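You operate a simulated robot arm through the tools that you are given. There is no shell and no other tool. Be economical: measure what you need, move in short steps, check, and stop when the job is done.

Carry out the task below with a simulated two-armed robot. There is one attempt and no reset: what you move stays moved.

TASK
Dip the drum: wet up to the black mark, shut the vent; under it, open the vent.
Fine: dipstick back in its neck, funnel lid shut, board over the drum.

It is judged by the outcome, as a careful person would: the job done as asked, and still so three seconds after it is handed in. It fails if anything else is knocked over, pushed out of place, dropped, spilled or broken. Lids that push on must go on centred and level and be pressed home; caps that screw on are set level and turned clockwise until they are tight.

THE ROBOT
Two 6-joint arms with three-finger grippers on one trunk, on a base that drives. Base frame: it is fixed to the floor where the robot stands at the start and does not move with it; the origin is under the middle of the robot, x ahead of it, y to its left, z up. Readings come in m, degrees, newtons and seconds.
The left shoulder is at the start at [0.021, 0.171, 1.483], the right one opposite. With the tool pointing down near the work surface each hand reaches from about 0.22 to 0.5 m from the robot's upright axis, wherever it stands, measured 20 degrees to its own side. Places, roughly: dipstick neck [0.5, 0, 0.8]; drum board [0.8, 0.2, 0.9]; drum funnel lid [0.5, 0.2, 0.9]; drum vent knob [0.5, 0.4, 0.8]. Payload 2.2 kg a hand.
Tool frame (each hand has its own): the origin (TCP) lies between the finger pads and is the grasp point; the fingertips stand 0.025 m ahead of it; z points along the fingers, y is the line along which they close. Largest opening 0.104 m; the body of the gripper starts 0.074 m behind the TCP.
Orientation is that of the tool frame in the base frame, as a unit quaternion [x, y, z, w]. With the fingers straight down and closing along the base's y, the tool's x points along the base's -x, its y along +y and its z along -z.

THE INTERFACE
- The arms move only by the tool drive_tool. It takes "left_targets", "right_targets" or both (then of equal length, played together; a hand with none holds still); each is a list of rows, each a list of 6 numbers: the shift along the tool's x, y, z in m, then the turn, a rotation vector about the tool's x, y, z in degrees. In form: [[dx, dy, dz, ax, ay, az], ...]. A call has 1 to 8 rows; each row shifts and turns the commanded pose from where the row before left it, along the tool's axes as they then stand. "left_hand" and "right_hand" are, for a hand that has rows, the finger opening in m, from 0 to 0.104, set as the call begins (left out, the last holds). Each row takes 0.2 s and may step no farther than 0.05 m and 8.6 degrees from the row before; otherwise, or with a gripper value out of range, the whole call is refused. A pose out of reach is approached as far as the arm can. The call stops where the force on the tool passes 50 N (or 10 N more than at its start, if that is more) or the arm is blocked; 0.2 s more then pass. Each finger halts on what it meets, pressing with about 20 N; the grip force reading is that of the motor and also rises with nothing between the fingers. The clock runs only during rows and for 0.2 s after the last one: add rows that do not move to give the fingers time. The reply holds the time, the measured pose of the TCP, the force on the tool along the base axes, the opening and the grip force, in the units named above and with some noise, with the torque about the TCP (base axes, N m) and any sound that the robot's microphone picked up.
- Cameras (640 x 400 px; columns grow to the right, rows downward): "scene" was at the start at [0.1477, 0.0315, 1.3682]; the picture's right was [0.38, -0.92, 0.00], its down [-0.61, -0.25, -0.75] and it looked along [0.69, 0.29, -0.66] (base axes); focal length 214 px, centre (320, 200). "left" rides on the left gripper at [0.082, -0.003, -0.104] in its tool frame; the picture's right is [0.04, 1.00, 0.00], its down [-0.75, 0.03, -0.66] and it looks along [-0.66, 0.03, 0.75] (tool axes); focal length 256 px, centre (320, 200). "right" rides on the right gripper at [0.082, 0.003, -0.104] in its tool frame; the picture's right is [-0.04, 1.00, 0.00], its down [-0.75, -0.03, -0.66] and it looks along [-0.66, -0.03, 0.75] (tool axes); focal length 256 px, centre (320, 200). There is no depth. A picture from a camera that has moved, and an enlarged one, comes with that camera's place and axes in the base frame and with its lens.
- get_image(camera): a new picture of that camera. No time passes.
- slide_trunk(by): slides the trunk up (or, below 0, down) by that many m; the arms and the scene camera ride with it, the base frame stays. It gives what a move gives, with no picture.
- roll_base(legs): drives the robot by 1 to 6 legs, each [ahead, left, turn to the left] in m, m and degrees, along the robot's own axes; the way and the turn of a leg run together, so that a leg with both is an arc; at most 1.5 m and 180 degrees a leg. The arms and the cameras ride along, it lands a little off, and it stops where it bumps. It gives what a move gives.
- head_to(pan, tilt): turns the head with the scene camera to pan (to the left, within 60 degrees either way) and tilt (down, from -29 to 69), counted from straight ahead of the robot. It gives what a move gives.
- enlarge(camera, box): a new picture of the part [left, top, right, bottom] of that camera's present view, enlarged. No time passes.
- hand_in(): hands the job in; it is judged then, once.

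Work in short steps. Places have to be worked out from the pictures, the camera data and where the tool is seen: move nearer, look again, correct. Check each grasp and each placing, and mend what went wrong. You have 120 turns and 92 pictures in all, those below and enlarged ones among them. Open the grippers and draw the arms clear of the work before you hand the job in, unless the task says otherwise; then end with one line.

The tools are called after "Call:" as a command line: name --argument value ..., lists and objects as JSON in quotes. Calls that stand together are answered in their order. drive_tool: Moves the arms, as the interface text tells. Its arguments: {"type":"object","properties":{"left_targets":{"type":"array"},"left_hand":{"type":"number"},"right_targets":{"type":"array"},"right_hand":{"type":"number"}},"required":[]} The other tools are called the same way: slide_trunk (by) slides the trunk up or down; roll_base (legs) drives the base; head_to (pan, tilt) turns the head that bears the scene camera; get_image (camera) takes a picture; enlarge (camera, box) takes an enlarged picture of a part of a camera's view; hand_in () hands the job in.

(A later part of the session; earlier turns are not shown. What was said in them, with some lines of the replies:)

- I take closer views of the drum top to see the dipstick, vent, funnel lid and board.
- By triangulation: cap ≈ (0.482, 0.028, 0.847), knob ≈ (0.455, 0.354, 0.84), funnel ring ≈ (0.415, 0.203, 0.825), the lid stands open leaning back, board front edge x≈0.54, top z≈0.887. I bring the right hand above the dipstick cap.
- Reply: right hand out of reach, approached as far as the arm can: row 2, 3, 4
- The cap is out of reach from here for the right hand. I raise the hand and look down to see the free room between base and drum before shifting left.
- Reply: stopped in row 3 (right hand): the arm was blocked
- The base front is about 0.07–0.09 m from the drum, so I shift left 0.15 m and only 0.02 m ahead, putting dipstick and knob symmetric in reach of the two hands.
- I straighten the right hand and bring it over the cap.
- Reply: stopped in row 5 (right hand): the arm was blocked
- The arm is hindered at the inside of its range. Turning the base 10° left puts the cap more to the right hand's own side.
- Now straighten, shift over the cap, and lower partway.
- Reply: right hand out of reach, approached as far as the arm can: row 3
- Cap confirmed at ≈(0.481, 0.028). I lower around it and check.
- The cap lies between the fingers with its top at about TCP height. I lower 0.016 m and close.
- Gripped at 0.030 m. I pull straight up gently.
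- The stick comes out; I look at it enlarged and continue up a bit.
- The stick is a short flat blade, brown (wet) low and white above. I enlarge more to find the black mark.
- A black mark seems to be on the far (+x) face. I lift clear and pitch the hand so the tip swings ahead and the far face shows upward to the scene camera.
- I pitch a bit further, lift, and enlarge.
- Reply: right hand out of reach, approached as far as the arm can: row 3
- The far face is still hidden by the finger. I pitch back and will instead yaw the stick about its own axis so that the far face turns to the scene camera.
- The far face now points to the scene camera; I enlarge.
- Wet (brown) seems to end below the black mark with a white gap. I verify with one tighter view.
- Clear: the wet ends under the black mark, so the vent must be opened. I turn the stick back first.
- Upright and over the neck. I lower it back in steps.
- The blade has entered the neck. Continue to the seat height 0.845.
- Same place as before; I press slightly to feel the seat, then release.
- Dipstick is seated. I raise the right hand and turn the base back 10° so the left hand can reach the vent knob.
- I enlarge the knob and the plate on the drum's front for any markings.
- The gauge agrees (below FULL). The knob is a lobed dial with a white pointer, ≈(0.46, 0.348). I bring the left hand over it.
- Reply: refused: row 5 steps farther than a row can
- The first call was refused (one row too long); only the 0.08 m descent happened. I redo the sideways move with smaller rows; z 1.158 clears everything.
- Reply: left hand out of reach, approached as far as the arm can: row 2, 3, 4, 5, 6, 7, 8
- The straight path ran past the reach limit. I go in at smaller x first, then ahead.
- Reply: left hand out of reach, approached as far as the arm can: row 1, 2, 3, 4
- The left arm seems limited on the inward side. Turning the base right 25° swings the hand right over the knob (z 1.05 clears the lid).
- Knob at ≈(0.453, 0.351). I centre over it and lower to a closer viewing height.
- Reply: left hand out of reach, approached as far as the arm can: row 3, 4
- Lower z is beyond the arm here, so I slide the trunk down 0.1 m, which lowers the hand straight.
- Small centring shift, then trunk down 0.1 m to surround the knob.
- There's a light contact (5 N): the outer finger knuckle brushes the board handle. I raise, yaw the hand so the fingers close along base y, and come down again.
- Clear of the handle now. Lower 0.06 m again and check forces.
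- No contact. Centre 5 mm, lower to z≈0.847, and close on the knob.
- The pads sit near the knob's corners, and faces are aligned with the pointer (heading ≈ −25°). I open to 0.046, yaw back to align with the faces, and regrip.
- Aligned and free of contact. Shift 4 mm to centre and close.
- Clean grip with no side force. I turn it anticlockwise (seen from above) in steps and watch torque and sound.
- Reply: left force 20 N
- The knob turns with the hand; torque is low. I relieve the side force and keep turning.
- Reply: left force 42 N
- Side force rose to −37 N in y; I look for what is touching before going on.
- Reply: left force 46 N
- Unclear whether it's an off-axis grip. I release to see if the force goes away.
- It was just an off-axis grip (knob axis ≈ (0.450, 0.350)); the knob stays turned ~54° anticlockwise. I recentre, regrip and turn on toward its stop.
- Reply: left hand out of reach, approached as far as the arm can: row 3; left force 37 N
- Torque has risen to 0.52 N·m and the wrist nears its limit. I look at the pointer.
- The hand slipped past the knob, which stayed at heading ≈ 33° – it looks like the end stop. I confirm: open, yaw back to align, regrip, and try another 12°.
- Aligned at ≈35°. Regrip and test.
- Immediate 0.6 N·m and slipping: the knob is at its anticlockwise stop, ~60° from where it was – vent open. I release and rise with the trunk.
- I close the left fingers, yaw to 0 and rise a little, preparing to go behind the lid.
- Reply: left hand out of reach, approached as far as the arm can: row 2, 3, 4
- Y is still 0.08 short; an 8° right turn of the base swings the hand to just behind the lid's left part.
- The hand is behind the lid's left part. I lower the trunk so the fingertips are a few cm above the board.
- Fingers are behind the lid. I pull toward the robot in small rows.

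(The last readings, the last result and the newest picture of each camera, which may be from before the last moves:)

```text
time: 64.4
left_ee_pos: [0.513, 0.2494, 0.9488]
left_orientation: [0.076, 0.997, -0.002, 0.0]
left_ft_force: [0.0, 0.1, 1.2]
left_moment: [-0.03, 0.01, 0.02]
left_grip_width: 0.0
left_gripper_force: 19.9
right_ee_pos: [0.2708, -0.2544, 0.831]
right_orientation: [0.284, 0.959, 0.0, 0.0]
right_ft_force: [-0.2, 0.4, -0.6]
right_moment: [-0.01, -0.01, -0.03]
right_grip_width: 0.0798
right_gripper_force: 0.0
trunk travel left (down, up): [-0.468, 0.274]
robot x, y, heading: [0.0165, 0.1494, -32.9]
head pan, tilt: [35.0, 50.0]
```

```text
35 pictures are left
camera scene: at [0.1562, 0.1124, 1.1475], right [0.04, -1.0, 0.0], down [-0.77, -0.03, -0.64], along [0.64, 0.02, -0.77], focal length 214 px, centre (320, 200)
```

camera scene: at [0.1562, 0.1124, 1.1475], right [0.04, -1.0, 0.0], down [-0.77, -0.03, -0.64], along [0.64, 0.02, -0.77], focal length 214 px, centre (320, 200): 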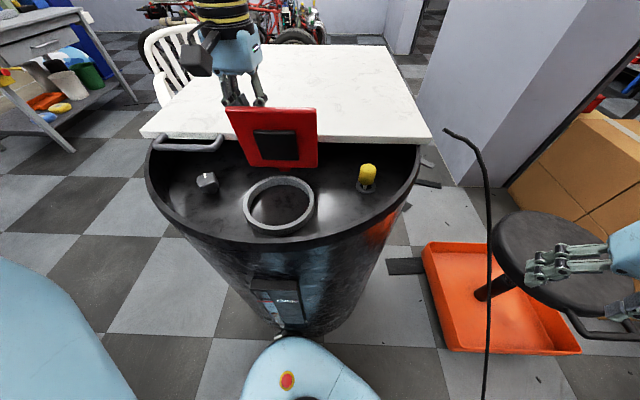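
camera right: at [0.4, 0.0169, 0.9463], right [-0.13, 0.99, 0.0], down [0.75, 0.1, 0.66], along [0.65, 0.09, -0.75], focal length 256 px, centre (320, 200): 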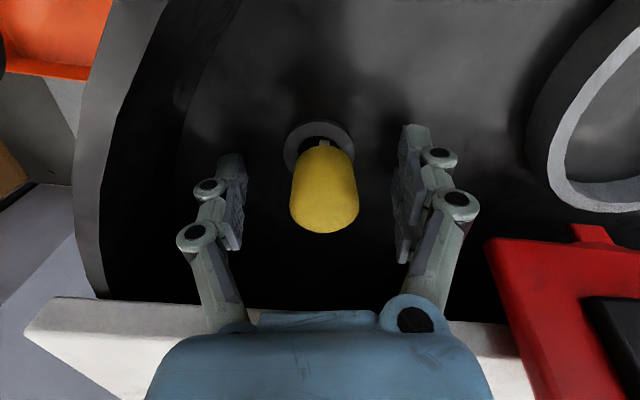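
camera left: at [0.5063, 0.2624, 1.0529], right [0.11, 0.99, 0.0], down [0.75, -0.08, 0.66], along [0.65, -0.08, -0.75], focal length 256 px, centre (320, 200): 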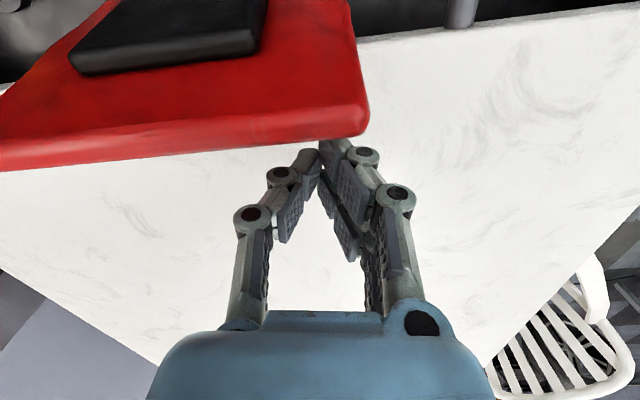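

The lid follows. I continue.

Call:
drive_tool --left_targets '[[0.02, -0.004, 0, 0, 0, 0], [0.02, -0.004, 0, 0, 0, 0]]'

Call:
get_image --camera "scene"

```text
time: 65.0
left_ee_pos: [0.4721, 0.248, 0.9487]
left_orientation: [0.077, 0.997, -0.002, 0.001]
left_ft_force: [0.0, 0.3, 0.0]
left_moment: [0.0, -0.02, -0.03]
left_grip_width: 0.0003
left_gripper_force: 19.6
right_ee_pos: [0.271, -0.2535, 0.8294]
right_orientation: [0.284, 0.959, 0.0, -0.001]
right_ft_force: [0.6, 0.4, 0.8]
right_moment: [-0.01, 0.01, 0.0]
right_grip_width: 0.0803
right_gripper_force: 0.2
trunk travel left (down, up): [-0.468, 0.274]
robot x, y, heading: [0.0189, 0.1503, -33.3]
head pan, tilt: [35.0, 50.0]
```

```text
34 pictures are left
camera scene: at [0.1565, 0.1119, 1.1475], right [0.04, -1.0, 0.0], down [-0.77, -0.03, -0.64], along [0.64, 0.03, -0.77], focal length 214 px, centre (320, 200)
```

scene: 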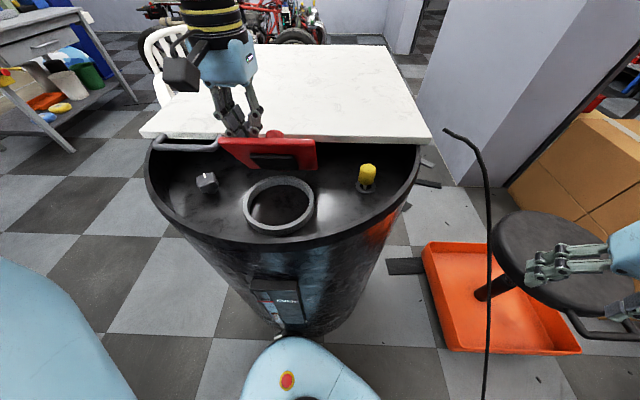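

The lid is tilting forward and being held. I continue toward the robot and slightly down.

Call:
drive_tool --left_targets '[[0.02, -0.004, 0.01, 0, 0, 0], [0.02, -0.004, 0.01, 0, 0, 0]]'

Call:
get_image --camera "scene"

```text
time: 65.6
left_ee_pos: [0.4323, 0.2565, 0.9293]
left_orientation: [0.076, 0.997, -0.003, 0.0]
left_ft_force: [-0.1, 0.7, 0.6]
left_moment: [-0.01, -0.02, 0.0]
left_grip_width: 0.0
left_gripper_force: 19.8
left hand out of reach, approached as far as the arm can: row 1, 2
right_ee_pos: [0.2714, -0.2536, 0.8301]
right_orientation: [0.285, 0.959, 0.0, 0.0]
right_ft_force: [-0.3, -0.6, -0.2]
right_moment: [-0.01, 0.01, 0.01]
right_grip_width: 0.0801
right_gripper_force: 0.0
trunk travel left (down, up): [-0.468, 0.274]
robot x, y, heading: [0.0189, 0.1509, -32.7]
head pan, tilt: [35.0, 50.0]
```

```text
33 pictures are left
camera scene: at [0.1566, 0.1124, 1.1475], right [0.04, -1.0, 0.0], down [-0.77, -0.03, -0.64], along [0.64, 0.02, -0.77], focal length 214 px, centre (320, 200)
```

scene: 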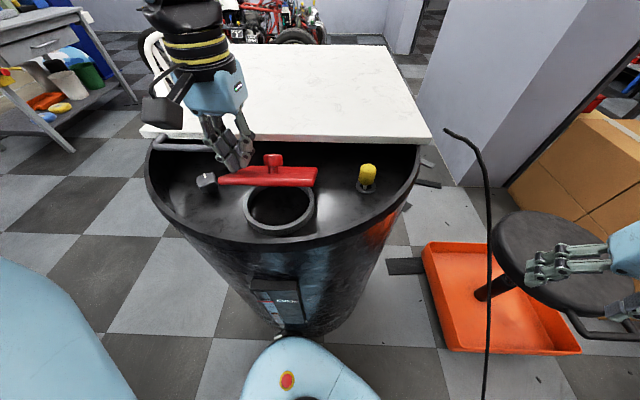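

The lid is nearly down. I push it down with the fingertips by lowering the trunk.

Call:
slide_trunk --by -0.04

Call:
get_image --camera "scene"

Call:
get_image --camera "left"

```text
time: 66.4
left_ee_pos: [0.4313, 0.2563, 0.8906]
left_orientation: [0.077, 0.997, -0.002, 0.0]
left_ft_force: [0.1, -0.6, 0.6]
left_moment: [0.01, -0.01, 0.02]
left_grip_width: 0.0
left_gripper_force: 20.3
right_ee_pos: [0.2717, -0.2537, 0.7915]
right_orientation: [0.284, 0.959, -0.001, 0.0]
right_ft_force: [0.2, -0.5, 0.7]
right_moment: [0.02, -0.02, 0.0]
right_grip_width: 0.0798
right_gripper_force: 0.0
trunk travel left (down, up): [-0.428, 0.314]
robot x, y, heading: [0.0197, 0.1501, -32.5]
head pan, tilt: [35.0, 50.0]
```

```text
32 pictures are left
camera scene: at [0.1574, 0.1117, 1.1066], right [0.04, -1.0, 0.0], down [-0.77, -0.03, -0.64], along [0.64, 0.02, -0.77], focal length 214 px, centre (320, 200)
```

scene: 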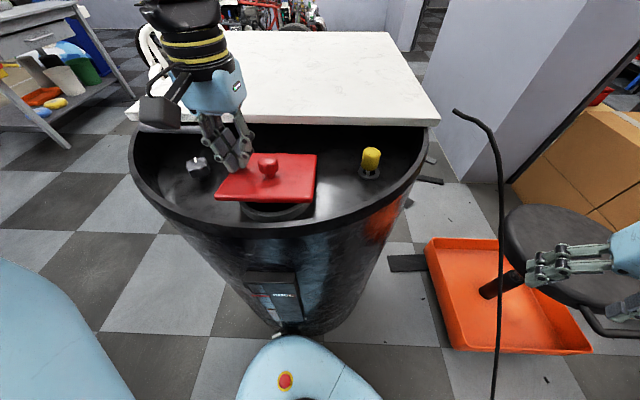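

```text
31 pictures are left
camera left: at [0.3498, 0.266, 0.9946], right [0.11, 0.99, 0.0], down [0.75, -0.08, 0.66], along [0.65, -0.08, -0.75], focal length 256 px, centre (320, 200)
```

left: 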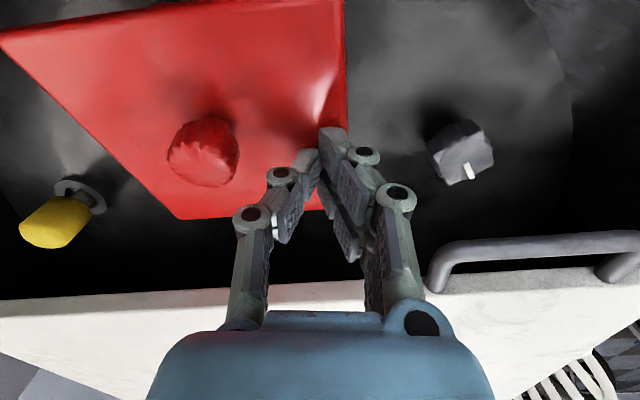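

Almost shut. Lower a further 0.018 m, then press with the arm while watching force.

Call:
slide_trunk --by -0.018

Call:
drive_tool --left_targets '[[0.0, 0, 0.004, 0, 0, 0], [0, 0, 0.004, 0, 0, 0], [0, 0, 0.004, 0, 0, 0], [0, 0, 0.004, 0, 0, 0]]'

Call:
get_image --camera "left"

```text
time: 67.1
left_ee_pos: [0.4326, 0.2571, 0.8731]
left_orientation: [0.076, 0.997, -0.004, 0.001]
left_ft_force: [-1.5, -0.3, 0.0]
left_moment: [-0.01, -0.01, -0.02]
left_grip_width: 0.0
left_gripper_force: 20.1
right_ee_pos: [0.2708, -0.254, 0.7718]
right_orientation: [0.283, 0.959, 0.0, 0.0]
right_ft_force: [0.0, -0.2, 0.8]
right_moment: [0.01, 0.01, -0.01]
right_grip_width: 0.0799
right_gripper_force: 0.0
trunk travel left (down, up): [-0.41, 0.332]
robot x, y, heading: [0.0145, 0.1521, -32.7]
head pan, tilt: [35.0, 50.0]
```

```text
time: 67.8
left_ee_pos: [0.43, 0.2561, 0.868]
left_orientation: [0.076, 0.997, -0.001, 0.005]
left_ft_force: [-3.8, 5.2, 44.6]
left_moment: [0.3, 0.08, -0.01]
left_grip_width: 0.0059
left_gripper_force: 28.4
right_ee_pos: [0.2707, -0.2527, 0.774]
right_orientation: [0.284, 0.959, 0.001, 0.001]
right_ft_force: [-0.5, 0.3, 0.4]
right_moment: [0.02, -0.02, -0.01]
right_grip_width: 0.0798
right_gripper_force: 0.1
trunk travel left (down, up): [-0.41, 0.332]
robot x, y, heading: [0.0196, 0.1533, -32.7]
head pan, tilt: [35.0, 50.0]
stopped in row 3 (left hand): the force on the tool passed its limit at 58 N (the readings are from after the stop); the commanded pose is now the measured one
```

```text
30 pictures are left
camera left: at [0.3486, 0.266, 0.9709], right [0.11, 0.99, 0.0], down [0.74, -0.08, 0.66], along [0.66, -0.08, -0.75], focal length 256 px, centre (320, 200)
```

left: 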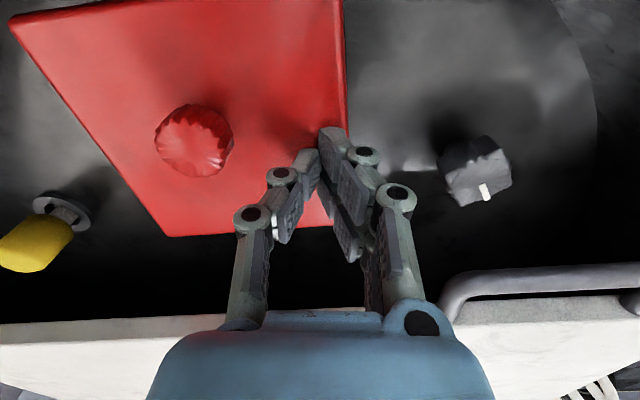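

58 N resistance at tip z ≈ 0.843, matching ring top plus plate: the lid is on the ring. I lift off and inspect.

Call:
slide_trunk --by 0.15

Call:
enlarge --camera "scene" --box '[160, 110, 440, 290]'

Call:
get_image --camera "left"

```text
time: 69.5
left_ee_pos: [0.4363, 0.2568, 1.0212]
left_orientation: [0.076, 0.997, -0.009, 0.013]
left_ft_force: [0.6, -0.6, -0.2]
left_moment: [0.01, -0.01, -0.01]
left_grip_width: 0.0002
left_gripper_force: 28.0
right_ee_pos: [0.2719, -0.2527, 0.9223]
right_orientation: [0.284, 0.959, -0.001, 0.001]
right_ft_force: [-0.1, 0.0, -0.7]
right_moment: [0.01, 0.01, 0.0]
right_grip_width: 0.0799
right_gripper_force: 0.1
trunk travel left (down, up): [-0.56, 0.182]
robot x, y, heading: [0.0194, 0.1501, -32.7]
head pan, tilt: [35.0, 50.0]
```

```text
2.22 times, centred on (300, 200) of scene
camera zoom: at [0.1554, 0.1133, 1.2407], right [0.04, -1.0, 0.0], down [-0.77, -0.03, -0.64], along [0.64, 0.03, -0.77], focal length 477 px, centre (364, 200)
```

zoom: 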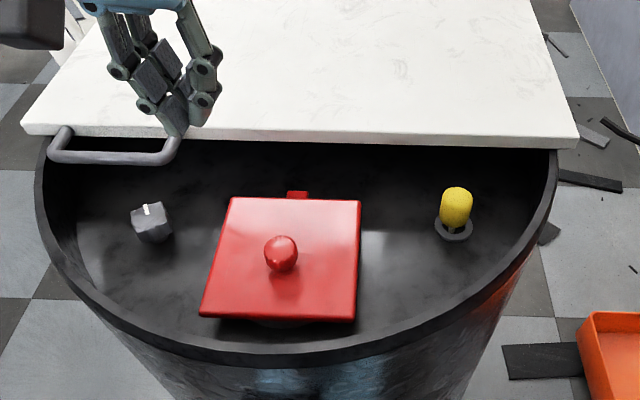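

```text
28 pictures are left
camera left: at [0.3512, 0.2676, 1.1235], right [0.11, 0.99, -0.02], down [0.73, -0.07, 0.68], along [0.67, -0.09, -0.74], focal length 256 px, centre (320, 200)
```

left: 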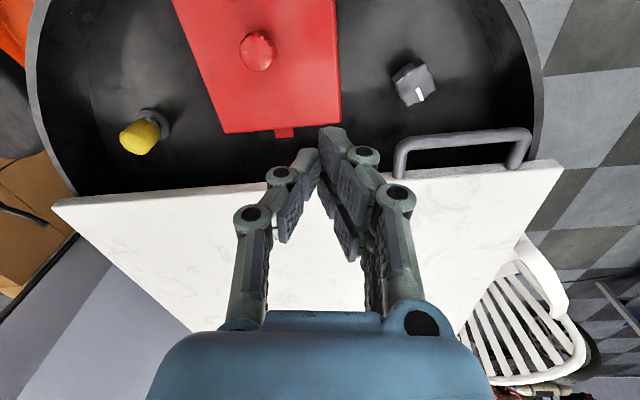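

The lid is shut and level, dipstick seated, vent pointer turned. Now the board handle: I move the left hand above the bar (≈(0.504, 0.395)) and start yawing so the fingers close along x.

Call:
drive_tool --left_targets '[[0, 0, 0, -0.9, 1.6, 0], [-0.0116, 0.0367, 0, 0, 0, 0], [-0.0116, 0.0367, 0, 0, 0, 0], [-0.0116, 0.0367, 0, 0, 0, 0], [-0.0116, 0.0367, 0, 0, 0, 0], [0, 0, 0, 0, 0, 8.5], [0, 0, 0, 0, 0, 8.5], [0, 0, 0, 0, 0, 8.5]]' --left_hand 0.05

Call:
drive_tool --left_targets '[[0, 0, 0, 0, 0, 8.5], [0, 0, 0, 0, 0, 8.5], [0, 0, 0, 0, 0, 8.5], [0, 0, 0, 0, 0, 8.5], [0, 0, 0, 0, 0, 8.5], [0, 0, 0, 0, 0, 8.5], [0, 0, 0, 0, 0, 4.8]]'

Call:
get_image --camera "left"

```text
time: 71.3
left_ee_pos: [0.4749, 0.3415, 1.0105]
left_orientation: [0.295, 0.955, 0.0, -0.001]
left_ft_force: [0.3, -0.3, 0.2]
left_moment: [0.03, 0.02, 0.01]
left_grip_width: 0.0502
left_gripper_force: 0.2
left hand out of reach, approached as far as the arm can: row 1, 4, 5
right_ee_pos: [0.2719, -0.2529, 0.9233]
right_orientation: [0.285, 0.959, 0.0, 0.0]
right_ft_force: [-0.3, -0.3, 0.0]
right_moment: [0.0, -0.02, 0.03]
right_grip_width: 0.0799
right_gripper_force: 0.1
trunk travel left (down, up): [-0.56, 0.182]
robot x, y, heading: [0.0191, 0.1479, -32.8]
head pan, tilt: [35.0, 50.0]
```

```text
time: 72.9
left_ee_pos: [0.4752, 0.3417, 1.0116]
left_orientation: [0.708, 0.706, -0.001, 0.0]
left_ft_force: [-0.1, 0.6, -1.1]
left_moment: [0.0, -0.02, -0.01]
left_grip_width: 0.05
left_gripper_force: 0.1
right_ee_pos: [0.2712, -0.2542, 0.922]
right_orientation: [0.284, 0.959, 0.0, 0.0]
right_ft_force: [-0.6, 0.8, -0.7]
right_moment: [-0.01, -0.02, -0.01]
right_grip_width: 0.0801
right_gripper_force: 0.1
trunk travel left (down, up): [-0.56, 0.182]
robot x, y, heading: [0.0177, 0.1517, -32.9]
head pan, tilt: [35.0, 50.0]
```

```text
27 pictures are left
camera left: at [0.4715, 0.4227, 1.1149], right [1.0, 0.04, 0.0], down [0.03, -0.75, 0.66], along [0.02, -0.66, -0.75], focal length 256 px, centre (320, 200)
```

left: 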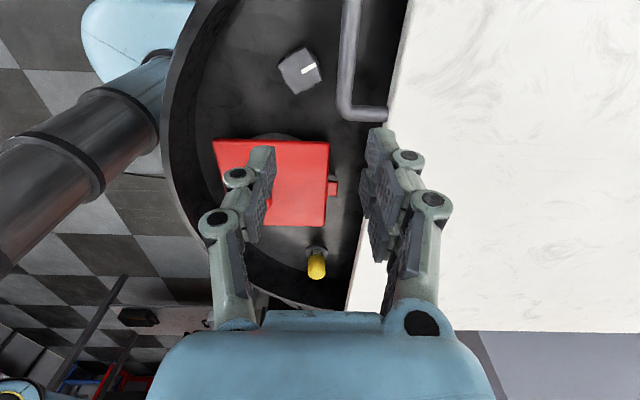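

Yaw −90° reached. The bar is at x≈0.498 running from y 0.33; board edge x≈0.536, leaving room for a finger. Lower the trunk 0.06 for reach and shift over the bar.

Call:
slide_trunk --by -0.06

Call:
drive_tool --left_targets '[[0.016, 0.0077, 0, 0, 0, 0], [0.016, 0.0077, 0, 0, 0, 0], [0.015, 0.0077, 0, 0, 0, 0], [0, 0, 0, 0, 0, 0]]'

Call:
get_image --camera "left"

```text
time: 73.9
left_ee_pos: [0.4738, 0.3403, 0.9479]
left_orientation: [0.708, 0.706, -0.002, -0.004]
left_ft_force: [0.0, 0.2, -0.3]
left_moment: [-0.03, -0.01, -0.03]
left_grip_width: 0.05
left_gripper_force: 0.1
right_ee_pos: [0.2716, -0.2537, 0.8624]
right_orientation: [0.284, 0.959, 0.0, 0.0]
right_ft_force: [-0.3, -0.4, 0.6]
right_moment: [-0.01, 0.07, -0.01]
right_grip_width: 0.08
right_gripper_force: 0.0
trunk travel left (down, up): [-0.5, 0.242]
robot x, y, heading: [0.0185, 0.1495, -32.8]
head pan, tilt: [35.0, 50.0]
```

```text
time: 74.9
left_ee_pos: [0.4749, 0.3461, 0.9366]
left_orientation: [0.708, 0.706, -0.002, -0.005]
left_ft_force: [-0.3, 0.2, 0.6]
left_moment: [0.0, -0.03, -0.03]
left_grip_width: 0.0499
left_gripper_force: 0.1
left hand out of reach, approached as far as the arm can: row 1, 2, 3
right_ee_pos: [0.2722, -0.2536, 0.8629]
right_orientation: [0.284, 0.959, 0.0, -0.001]
right_ft_force: [-0.3, 0.2, -0.1]
right_moment: [0.03, -0.03, -0.04]
right_grip_width: 0.08
right_gripper_force: 0.1
trunk travel left (down, up): [-0.5, 0.242]
robot x, y, heading: [0.0208, 0.1452, -32.7]
head pan, tilt: [35.0, 50.0]
```

```text
26 pictures are left
camera left: at [0.4733, 0.4279, 1.0415], right [1.0, 0.04, -0.01], down [0.04, -0.76, 0.65], along [0.02, -0.65, -0.76], focal length 256 px, centre (320, 200)
```

left: 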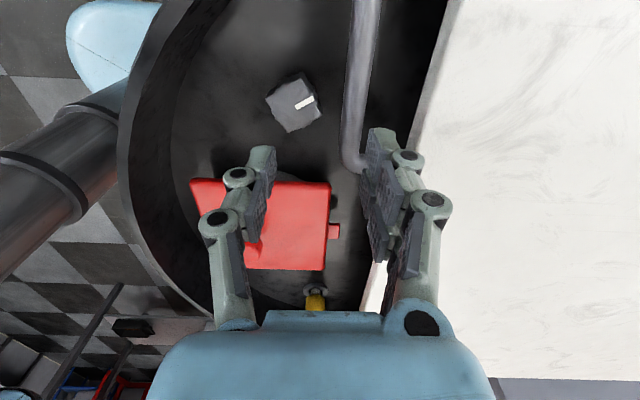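

I'll grip the bar near its inner end (y≈0.346), which is also nearer the board's middle; only +0.023 m in x is needed. Try that alone with the arm raised a little.

Call:
drive_tool --left_targets '[[0, 0.0, -0.03, 0, 0, 0], [0, 0.012, -0.02, 0, 0, 0], [0.003, 0.012, 0, 0, 0, 0], [0, 0, 0, 0, 0, 0]]'

```text
time: 75.9
left_ee_pos: [0.491, 0.332, 0.9825]
left_orientation: [0.707, 0.707, -0.002, -0.005]
left_ft_force: [-0.5, -0.2, -0.1]
left_moment: [0.02, 0.01, 0.01]
left_grip_width: 0.0503
left_gripper_force: 0.0
left hand out of reach, approached as far as the arm can: row 1, 2
right_ee_pos: [0.2715, -0.2527, 0.8628]
right_orientation: [0.284, 0.959, 0.0, 0.0]
right_ft_force: [0.2, -0.3, 0.6]
right_moment: [0.01, 0.02, -0.01]
right_grip_width: 0.08
right_gripper_force: 0.1
trunk travel left (down, up): [-0.5, 0.242]
robot x, y, heading: [0.0212, 0.1522, -32.6]
head pan, tilt: [35.0, 50.0]
```

I finish the alignment with a small base shift: 2 cm to the robot's left.

Call:
roll_base --legs '[[-0.006, 0.024, 0]]'

Call:
slide_trunk --by -0.05

Call:
get_image --camera "left"

```text
time: 76.7
left_ee_pos: [0.4982, 0.358, 0.9823]
left_orientation: [0.708, 0.706, -0.003, -0.004]
left_ft_force: [0.8, 1.0, 0.0]
left_moment: [-0.05, 0.04, 0.01]
left_grip_width: 0.0499
left_gripper_force: 0.1
right_ee_pos: [0.2784, -0.2293, 0.8632]
right_orientation: [0.284, 0.959, -0.001, 0.0]
right_ft_force: [0.7, 1.2, 0.0]
right_moment: [-0.06, 0.01, -0.01]
right_grip_width: 0.0797
right_gripper_force: 0.0
trunk travel left (down, up): [-0.5, 0.242]
robot x, y, heading: [0.0265, 0.1741, -32.9]
head pan, tilt: [35.0, 50.0]
```

```text
time: 77.6
left_ee_pos: [0.4958, 0.3553, 0.9306]
left_orientation: [0.708, 0.706, -0.003, -0.01]
left_ft_force: [-0.4, 0.3, 1.5]
left_moment: [-0.02, -0.01, -0.02]
left_grip_width: 0.0499
left_gripper_force: 0.0
right_ee_pos: [0.2786, -0.2298, 0.8123]
right_orientation: [0.284, 0.959, -0.001, 0.001]
right_ft_force: [0.6, 0.4, 0.0]
right_moment: [0.0, 0.04, 0.01]
right_grip_width: 0.0802
right_gripper_force: 0.0
trunk travel left (down, up): [-0.45, 0.292]
robot x, y, heading: [0.0241, 0.1682, -32.9]
head pan, tilt: [35.0, 50.0]
```

```text
25 pictures are left
camera left: at [0.4957, 0.4354, 1.0349], right [1.0, 0.04, -0.02], down [0.04, -0.76, 0.65], along [0.01, -0.65, -0.76], focal length 256 px, centre (320, 200)
```

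left: 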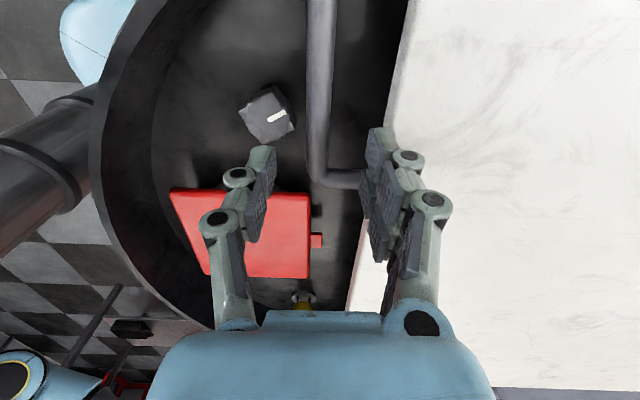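

The bar is centred between fingers. I narrow to 0.034 to keep the inner finger off the board edge and lower gently.

Call:
drive_tool --left_targets '[[0, 0.001, 0, 0, 0, 0], [0, 0, 0, 0, 0, 0]]' --left_hand 0.034

Call:
slide_trunk --by -0.036

Call:
get_image --camera "left"

```text
time: 78.2
left_ee_pos: [0.4983, 0.3564, 0.9294]
left_orientation: [0.708, 0.706, -0.003, -0.01]
left_ft_force: [-1.4, -0.2, 0.3]
left_moment: [0.03, -0.02, 0.02]
left_grip_width: 0.0342
left_gripper_force: 0.0
right_ee_pos: [0.2788, -0.2292, 0.8128]
right_orientation: [0.283, 0.959, 0.0, 0.0]
right_ft_force: [-0.7, 0.1, 0.0]
right_moment: [0.02, 0.02, 0.0]
right_grip_width: 0.08
right_gripper_force: 0.0
trunk travel left (down, up): [-0.45, 0.292]
robot x, y, heading: [0.0255, 0.1762, -32.6]
head pan, tilt: [35.0, 50.0]
```

```text
time: 78.8
left_ee_pos: [0.4991, 0.3599, 0.9035]
left_orientation: [0.706, 0.708, 0.002, -0.018]
left_ft_force: [-3.8, 11.9, -4.6]
left_moment: [0.25, 0.17, 0.12]
left_grip_width: 0.0339
left_gripper_force: 0.1
right_ee_pos: [0.2796, -0.2284, 0.787]
right_orientation: [0.283, 0.959, 0.0, -0.001]
right_ft_force: [0.3, 0.2, -0.2]
right_moment: [0.04, 0.04, 0.03]
right_grip_width: 0.08
right_gripper_force: 0.0
trunk travel left (down, up): [-0.426, 0.316]
robot x, y, heading: [0.0292, 0.174, -32.7]
head pan, tilt: [35.0, 50.0]
stopped: the force on the tool passed its limit at 88 N (the readings are from after the stop); the commanded pose is now the measured one
```

```text
24 pictures are left
camera left: at [0.4974, 0.4391, 1.0106], right [1.0, 0.04, -0.02], down [0.05, -0.77, 0.63], along [0.01, -0.63, -0.77], focal length 256 px, centre (320, 200)
```

left: 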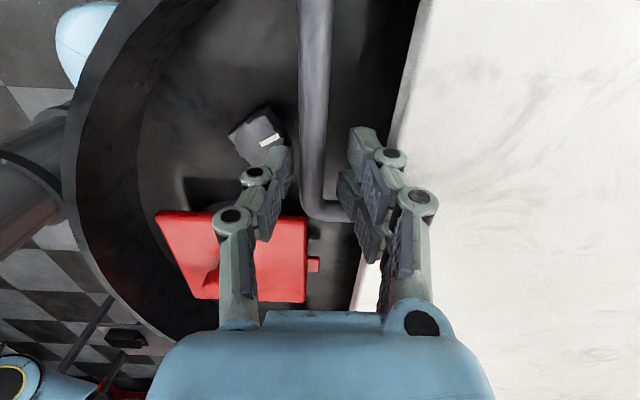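

Contact came from the finger knuckle on the board's edge (limit reached). Triangulating the bar gives z≈0.89, so the fingertips (0.879) already overlap it. I raise 3 mm and close.

Call:
slide_trunk --by 0.004

Call:
drive_tool --left_targets '[[0, 0, 0, 0, 0, 0], [0, 0, 0, 0, 0, 0], [0, 0, 0, 0, 0, 0]]' --left_hand 0

Call:
get_image --camera "left"

Call:
get_image --camera "scene"

```text
time: 79.3
left_ee_pos: [0.4987, 0.3612, 0.9087]
left_orientation: [0.707, 0.707, 0.002, -0.015]
left_ft_force: [-0.9, 13.8, -1.4]
left_moment: [0.3, 0.11, 0.24]
left_grip_width: 0.0337
left_gripper_force: 0.1
right_ee_pos: [0.2797, -0.2283, 0.7922]
right_orientation: [0.283, 0.959, 0.0, -0.001]
right_ft_force: [-1.2, -0.4, 0.3]
right_moment: [0.01, 0.03, 0.01]
right_grip_width: 0.08
right_gripper_force: 0.2
trunk travel left (down, up): [-0.43, 0.312]
robot x, y, heading: [0.0288, 0.1752, -32.6]
head pan, tilt: [35.0, 50.0]
```

```text
time: 80.1
left_ee_pos: [0.4958, 0.361, 0.9082]
left_orientation: [0.707, 0.707, -0.001, -0.016]
left_ft_force: [-27.3, 15.0, -16.8]
left_moment: [0.52, 0.64, -0.3]
left_grip_width: 0.0138
left_gripper_force: 40.8
right_ee_pos: [0.2774, -0.2273, 0.7923]
right_orientation: [0.283, 0.959, 0.0, 0.0]
right_ft_force: [0.6, -0.3, 0.5]
right_moment: [0.0, 0.0, 0.0]
right_grip_width: 0.08
right_gripper_force: 0.1
trunk travel left (down, up): [-0.43, 0.312]
robot x, y, heading: [0.0236, 0.1769, -32.7]
head pan, tilt: [35.0, 50.0]
```

```text
23 pictures are left
camera left: at [0.4941, 0.4398, 1.0149], right [1.0, 0.04, -0.02], down [0.05, -0.77, 0.64], along [0.01, -0.64, -0.77], focal length 256 px, centre (320, 200)
```

left: 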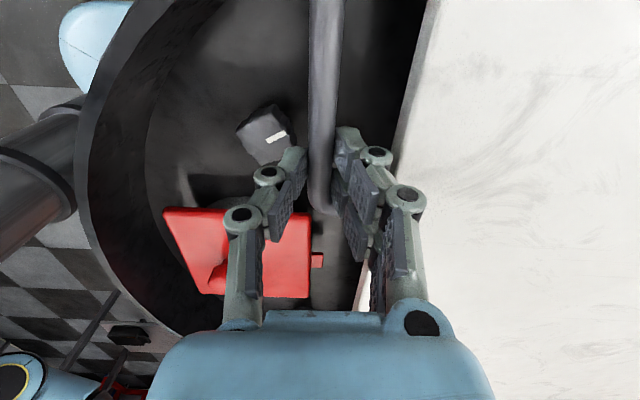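

```text
22 pictures are left
camera scene: at [0.1627, 0.1383, 1.1088], right [0.04, -1.0, 0.0], down [-0.76, -0.03, -0.64], along [0.64, 0.03, -0.77], focal length 214 px, centre (320, 200)
```

scene: 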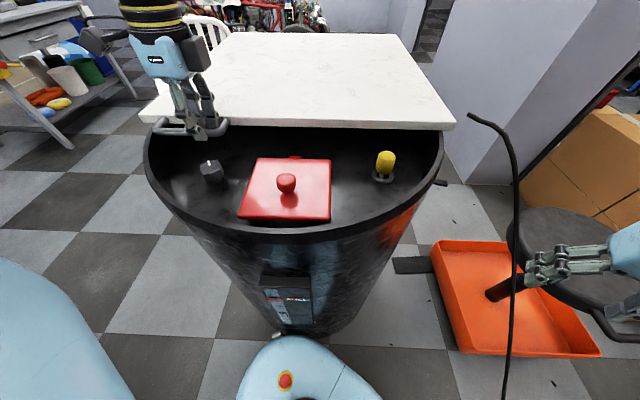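

Bar gripped (0.0138 m). I pull a little with the arm first, where force is limited, to see that the board slides.

Call:
drive_tool --left_targets '[[0, -0.015, 0, 0, 0, 0], [0, -0.015, 0, 0, 0, 0]]'

Call:
get_image --camera "scene"

```text
time: 80.7
left_ee_pos: [0.4837, 0.3616, 0.9073]
left_orientation: [0.707, 0.707, 0.005, -0.018]
left_ft_force: [3.9, 46.1, 3.9]
left_moment: [0.9, -0.32, -0.33]
left_grip_width: 0.0137
left_gripper_force: 40.5
left hand out of reach, approached as far as the arm can: row 1, 2
right_ee_pos: [0.2795, -0.2244, 0.7935]
right_orientation: [0.282, 0.959, -0.002, -0.001]
right_ft_force: [0.6, -0.4, 0.1]
right_moment: [-0.01, 0.01, 0.02]
right_grip_width: 0.0799
right_gripper_force: 0.0
trunk travel left (down, up): [-0.43, 0.312]
robot x, y, heading: [0.0288, 0.1736, -32.9]
head pan, tilt: [35.0, 50.0]
```

```text
21 pictures are left
camera scene: at [0.1648, 0.1413, 1.1091], right [0.04, -1.0, 0.0], down [-0.77, -0.04, -0.64], along [0.64, 0.02, -0.77], focal length 214 px, centre (320, 200)
```

scene: 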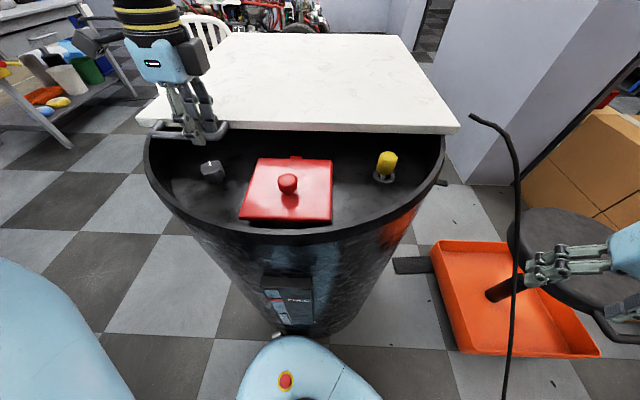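

The board slides easily along x (guided; only a side force from the arm's reach limit). I now pull by driving the base backward, with a small +y share to relieve the side force.

Call:
roll_base --legs '[[-0.0485, -0.017, 0]]'

Call:
get_image --camera "scene"

```text
time: 81.7
left_ee_pos: [0.4326, 0.3619, 0.9086]
left_orientation: [0.708, 0.706, -0.002, -0.013]
left_ft_force: [1.0, -19.3, -24.7]
left_moment: [-1.6, -0.03, -0.06]
left_grip_width: 0.0136
left_gripper_force: 40.0
right_ee_pos: [0.2288, -0.2182, 0.7909]
right_orientation: [0.283, 0.959, 0.001, -0.001]
right_ft_force: [0.1, -0.7, -0.4]
right_moment: [-0.04, -0.01, 0.0]
right_grip_width: 0.0803
right_gripper_force: 0.0
trunk travel left (down, up): [-0.43, 0.312]
robot x, y, heading: [-0.0241, 0.1813, -32.9]
head pan, tilt: [35.0, 50.0]
```

```text
20 pictures are left
camera scene: at [0.1155, 0.1462, 1.1083], right [0.04, -1.0, 0.0], down [-0.77, -0.03, -0.64], along [0.64, 0.03, -0.77], focal length 214 px, centre (320, 200)
```

scene: 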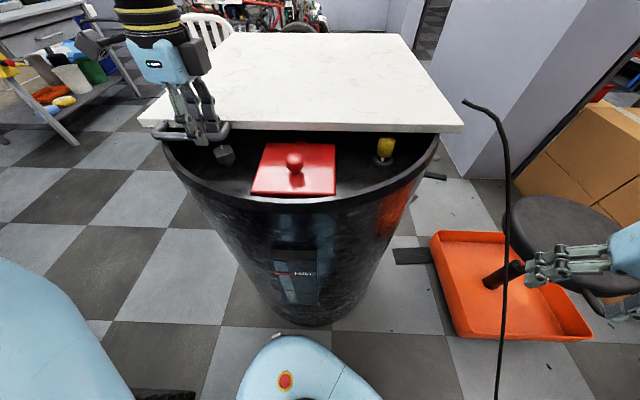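

It follows smoothly and clears the dipstick cap. Next leg, watching the lid knob clearance.

Call:
roll_base --legs '[[-0.048, -0.036, 0]]'

Call:
enlarge --camera "scene" --box '[140, 90, 480, 250]'

```text
time: 82.6
left_ee_pos: [0.3727, 0.3621, 0.9087]
left_orientation: [0.707, 0.707, -0.001, -0.013]
left_ft_force: [2.2, 19.3, -9.1]
left_moment: [0.44, 0.04, -0.02]
left_grip_width: 0.0134
left_gripper_force: 39.2
right_ee_pos: [0.1675, -0.2206, 0.7925]
right_orientation: [0.283, 0.959, -0.001, 0.0]
right_ft_force: [-0.1, -0.3, -0.4]
right_moment: [0.01, 0.03, -0.04]
right_grip_width: 0.0804
right_gripper_force: 0.1
trunk travel left (down, up): [-0.43, 0.312]
robot x, y, heading: [-0.0846, 0.184, -32.9]
head pan, tilt: [35.0, 50.0]
```

```text
1.88 times, centred on (310, 170) of scene
camera zoom: at [0.0545, 0.1456, 1.1087], right [0.04, -1.0, 0.0], down [-0.77, -0.03, -0.64], along [0.64, 0.02, -0.77], focal length 404 px, centre (339, 256)
```

zoom: 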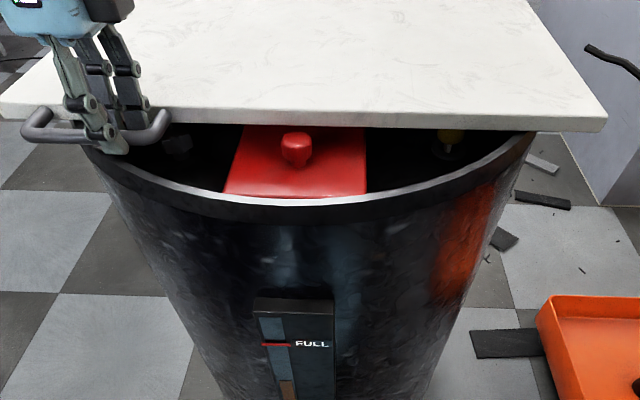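

The dipstick is now under the board; the lid knob is next. A short leg to check it clears.

Call:
roll_base --legs '[[-0.025, -0.0155, 0]]'

Call:
enlarge --camera "scene" --box '[140, 90, 480, 250]'

```text
time: 83.5
left_ee_pos: [0.3448, 0.3607, 0.9098]
left_orientation: [0.707, 0.707, 0.001, -0.014]
left_ft_force: [2.5, 7.6, -14.4]
left_moment: [0.23, -0.06, -0.1]
left_grip_width: 0.0131
left_gripper_force: 39.5
right_ee_pos: [0.1383, -0.2209, 0.7924]
right_orientation: [0.284, 0.959, 0.001, -0.001]
right_ft_force: [-0.6, -1.3, -1.5]
right_moment: [-0.02, 0.01, 0.01]
right_grip_width: 0.0799
right_gripper_force: 0.1
trunk travel left (down, up): [-0.43, 0.312]
robot x, y, heading: [-0.1174, 0.1833, -32.9]
head pan, tilt: [35.0, 50.0]
```

```text
1.88 times, centred on (310, 170) of scene
camera zoom: at [0.0252, 0.1452, 1.1086], right [0.04, -1.0, 0.0], down [-0.77, -0.03, -0.64], along [0.64, 0.02, -0.77], focal length 404 px, centre (339, 256)
```

zoom: 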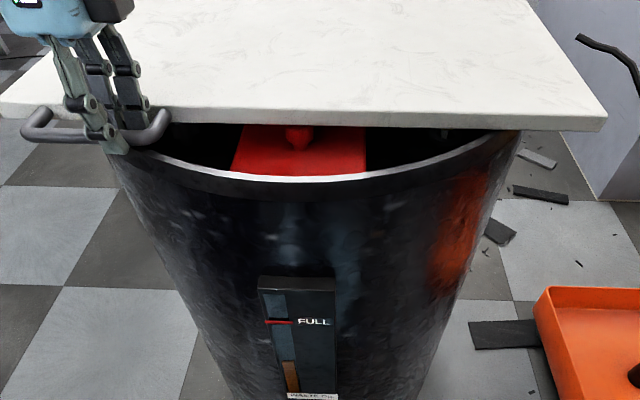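

The knob slides under the board without resistance. Continue.

Call:
roll_base --legs '[[-0.05, -0.0325, 0]]'

Call:
get_image --camera "scene"

```text
time: 84.4
left_ee_pos: [0.2846, 0.3617, 0.9083]
left_orientation: [0.708, 0.707, 0.0, -0.013]
left_ft_force: [1.8, 6.8, -17.1]
left_moment: [0.48, -0.03, -0.19]
left_grip_width: 0.0132
left_gripper_force: 39.5
right_ee_pos: [0.0784, -0.2199, 0.7912]
right_orientation: [0.284, 0.959, 0.001, -0.001]
right_ft_force: [0.5, 0.2, -0.6]
right_moment: [0.0, 0.02, -0.01]
right_grip_width: 0.08
right_gripper_force: 0.1
trunk travel left (down, up): [-0.43, 0.312]
robot x, y, heading: [-0.1747, 0.1813, -32.8]
head pan, tilt: [35.0, 50.0]
```

```text
17 pictures are left
camera scene: at [-0.0348, 0.1449, 1.1086], right [0.04, -1.0, 0.0], down [-0.77, -0.03, -0.64], along [0.64, 0.02, -0.77], focal length 214 px, centre (320, 200)
```

scene: 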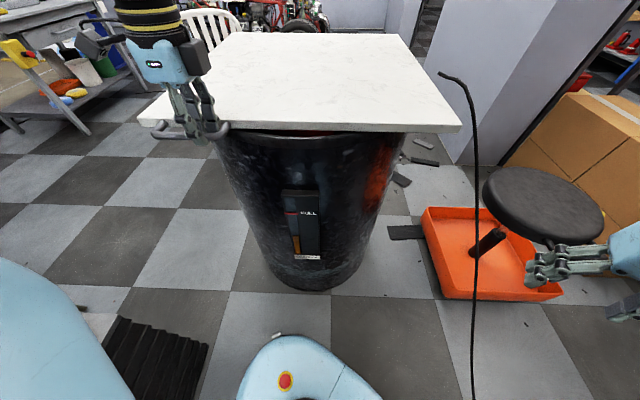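

Front edge is now ≈0.32; the drum front is ≈0.295 and its centre ≈0.57. One more leg of ~0.065 m centres the 0.63 m board over the drum.

Call:
roll_base --legs '[[-0.0545, -0.035, 0]]'

Call:
get_image --camera "scene"

```text
time: 85.4
left_ee_pos: [0.2434, 0.3611, 0.9081]
left_orientation: [0.706, 0.708, 0.007, -0.006]
left_ft_force: [2.0, -0.5, -5.7]
left_moment: [0.1, -0.03, -0.34]
left_grip_width: 0.0134
left_gripper_force: 40.4
right_ee_pos: [0.0317, -0.2217, 0.7899]
right_orientation: [0.285, 0.958, 0.001, -0.001]
right_ft_force: [-0.1, 0.3, 0.5]
right_moment: [-0.02, -0.01, -0.02]
right_grip_width: 0.0799
right_gripper_force: 0.0
trunk travel left (down, up): [-0.43, 0.312]
robot x, y, heading: [-0.2206, 0.182, -32.8]
head pan, tilt: [35.0, 50.0]
stopped in leg 1: the force on the tool passed its limit at 74 N (the readings are from after the stop); the commanded pose is now the measured one
```

```text
16 pictures are left
camera scene: at [-0.0815, 0.1441, 1.1087], right [0.04, -1.0, 0.0], down [-0.77, -0.03, -0.64], along [0.64, 0.02, -0.77], focal length 214 px, centre (320, 200)
```

scene: 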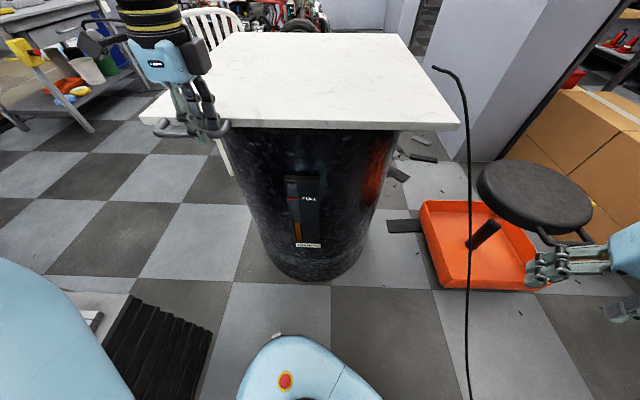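

End stop met at 74 N: front edge ≈0.28, beyond the drum's front (0.295) — drum fully covered. I release the handle and rise.

Call:
drive_tool --left_targets '[[0, 0, 0, 0, 0, 0], [0, 0, 0, 0, 0, 0]]' --left_hand 0.034

Call:
slide_trunk --by 0.13

Call:
get_image --camera "scene"

Call:
get_image --camera "left"

```text
time: 86.0
left_ee_pos: [0.2455, 0.36, 0.9084]
left_orientation: [0.706, 0.708, 0.008, -0.006]
left_ft_force: [-0.7, 0.6, 0.4]
left_moment: [-0.03, 0.02, 0.0]
left_grip_width: 0.0342
left_gripper_force: 0.1
right_ee_pos: [0.0301, -0.2207, 0.7918]
right_orientation: [0.285, 0.959, 0.0, -0.001]
right_ft_force: [0.3, -0.3, -0.7]
right_moment: [0.01, -0.01, -0.02]
right_grip_width: 0.0798
right_gripper_force: 0.0
trunk travel left (down, up): [-0.43, 0.312]
robot x, y, heading: [-0.2214, 0.1816, -32.6]
head pan, tilt: [35.0, 50.0]
```

```text
time: 87.6
left_ee_pos: [0.2436, 0.361, 1.0383]
left_orientation: [0.706, 0.708, 0.007, -0.006]
left_ft_force: [0.3, -0.1, 0.4]
left_moment: [-0.02, 0.01, 0.0]
left_grip_width: 0.034
left_gripper_force: 0.1
right_ee_pos: [0.0312, -0.2216, 0.9214]
right_orientation: [0.285, 0.958, 0.0, -0.001]
right_ft_force: [-0.7, -0.3, 0.1]
right_moment: [0.03, 0.01, 0.0]
right_grip_width: 0.0801
right_gripper_force: 0.0
trunk travel left (down, up): [-0.56, 0.182]
robot x, y, heading: [-0.2219, 0.178, -32.9]
head pan, tilt: [35.0, 50.0]
```

```text
15 pictures are left
camera scene: at [-0.0842, 0.1455, 1.2409], right [0.04, -1.0, 0.0], down [-0.77, -0.03, -0.64], along [0.64, 0.02, -0.77], focal length 214 px, centre (320, 200)
```

scene: 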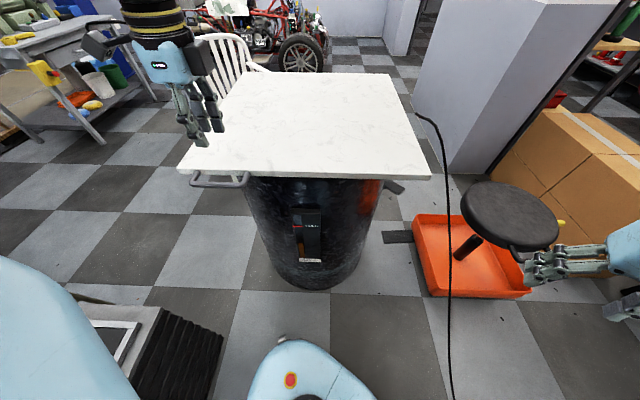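

```text
14 pictures are left
camera left: at [0.2403, 0.4401, 1.1438], right [1.0, 0.04, 0.0], down [0.03, -0.77, 0.64], along [0.03, -0.64, -0.77], focal length 256 px, centre (320, 200)
```

left: 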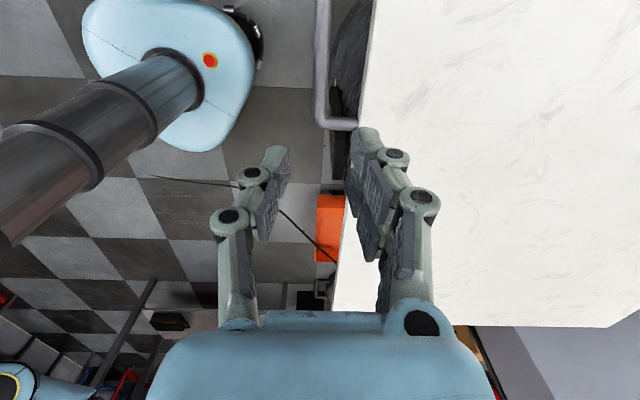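

The board covers the drum; arms are free. I draw the left hand back clear of the board, opening it.

Call:
drive_tool --left_targets '[[0, 0, -0.04, 0, 0, 0], [0, -0.03, -0.03, 0, 0, 0], [0, -0.04, 0, 0, 0, 0], [0, -0.04, 0, 0, 0, 0]]' --left_hand 0.1

Call:
get_image --camera "scene"

```text
time: 88.6
left_ee_pos: [0.1842, 0.3301, 1.103]
left_orientation: [0.707, 0.707, 0.008, -0.007]
left_ft_force: [-0.6, -1.7, 0.5]
left_moment: [0.08, 0.03, -0.02]
left_grip_width: 0.0999
left_gripper_force: 0.1
left hand out of reach, approached as far as the arm can: row 1, 2, 3, 4
right_ee_pos: [0.0306, -0.2238, 0.921]
right_orientation: [0.285, 0.959, 0.003, -0.002]
right_ft_force: [-0.4, -0.2, -0.2]
right_moment: [0.03, -0.02, -0.02]
right_grip_width: 0.0799
right_gripper_force: 0.0
trunk travel left (down, up): [-0.56, 0.182]
robot x, y, heading: [-0.2191, 0.1845, -32.9]
head pan, tilt: [35.0, 50.0]
```

```text
13 pictures are left
camera scene: at [-0.0842, 0.1437, 1.2409], right [0.04, -1.0, 0.0], down [-0.77, -0.03, -0.64], along [0.64, 0.03, -0.77], focal length 214 px, centre (320, 200)
```

scene: 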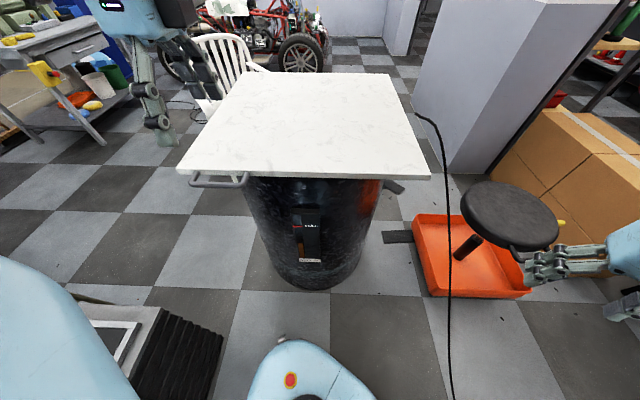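

Both hands are open and clear of the work, the drum is covered, and nothing else has been disturbed. I hand in.

Call:
hand_in

```text
The job is handed in.
```

I dipped the drum and found the wet line under the black mark, so I opened the vent by turning its unmarked knob anticlockwise about 60° to its stop; the dipstick is back in its neck, the funnel lid is shut, and the board covers the drum.
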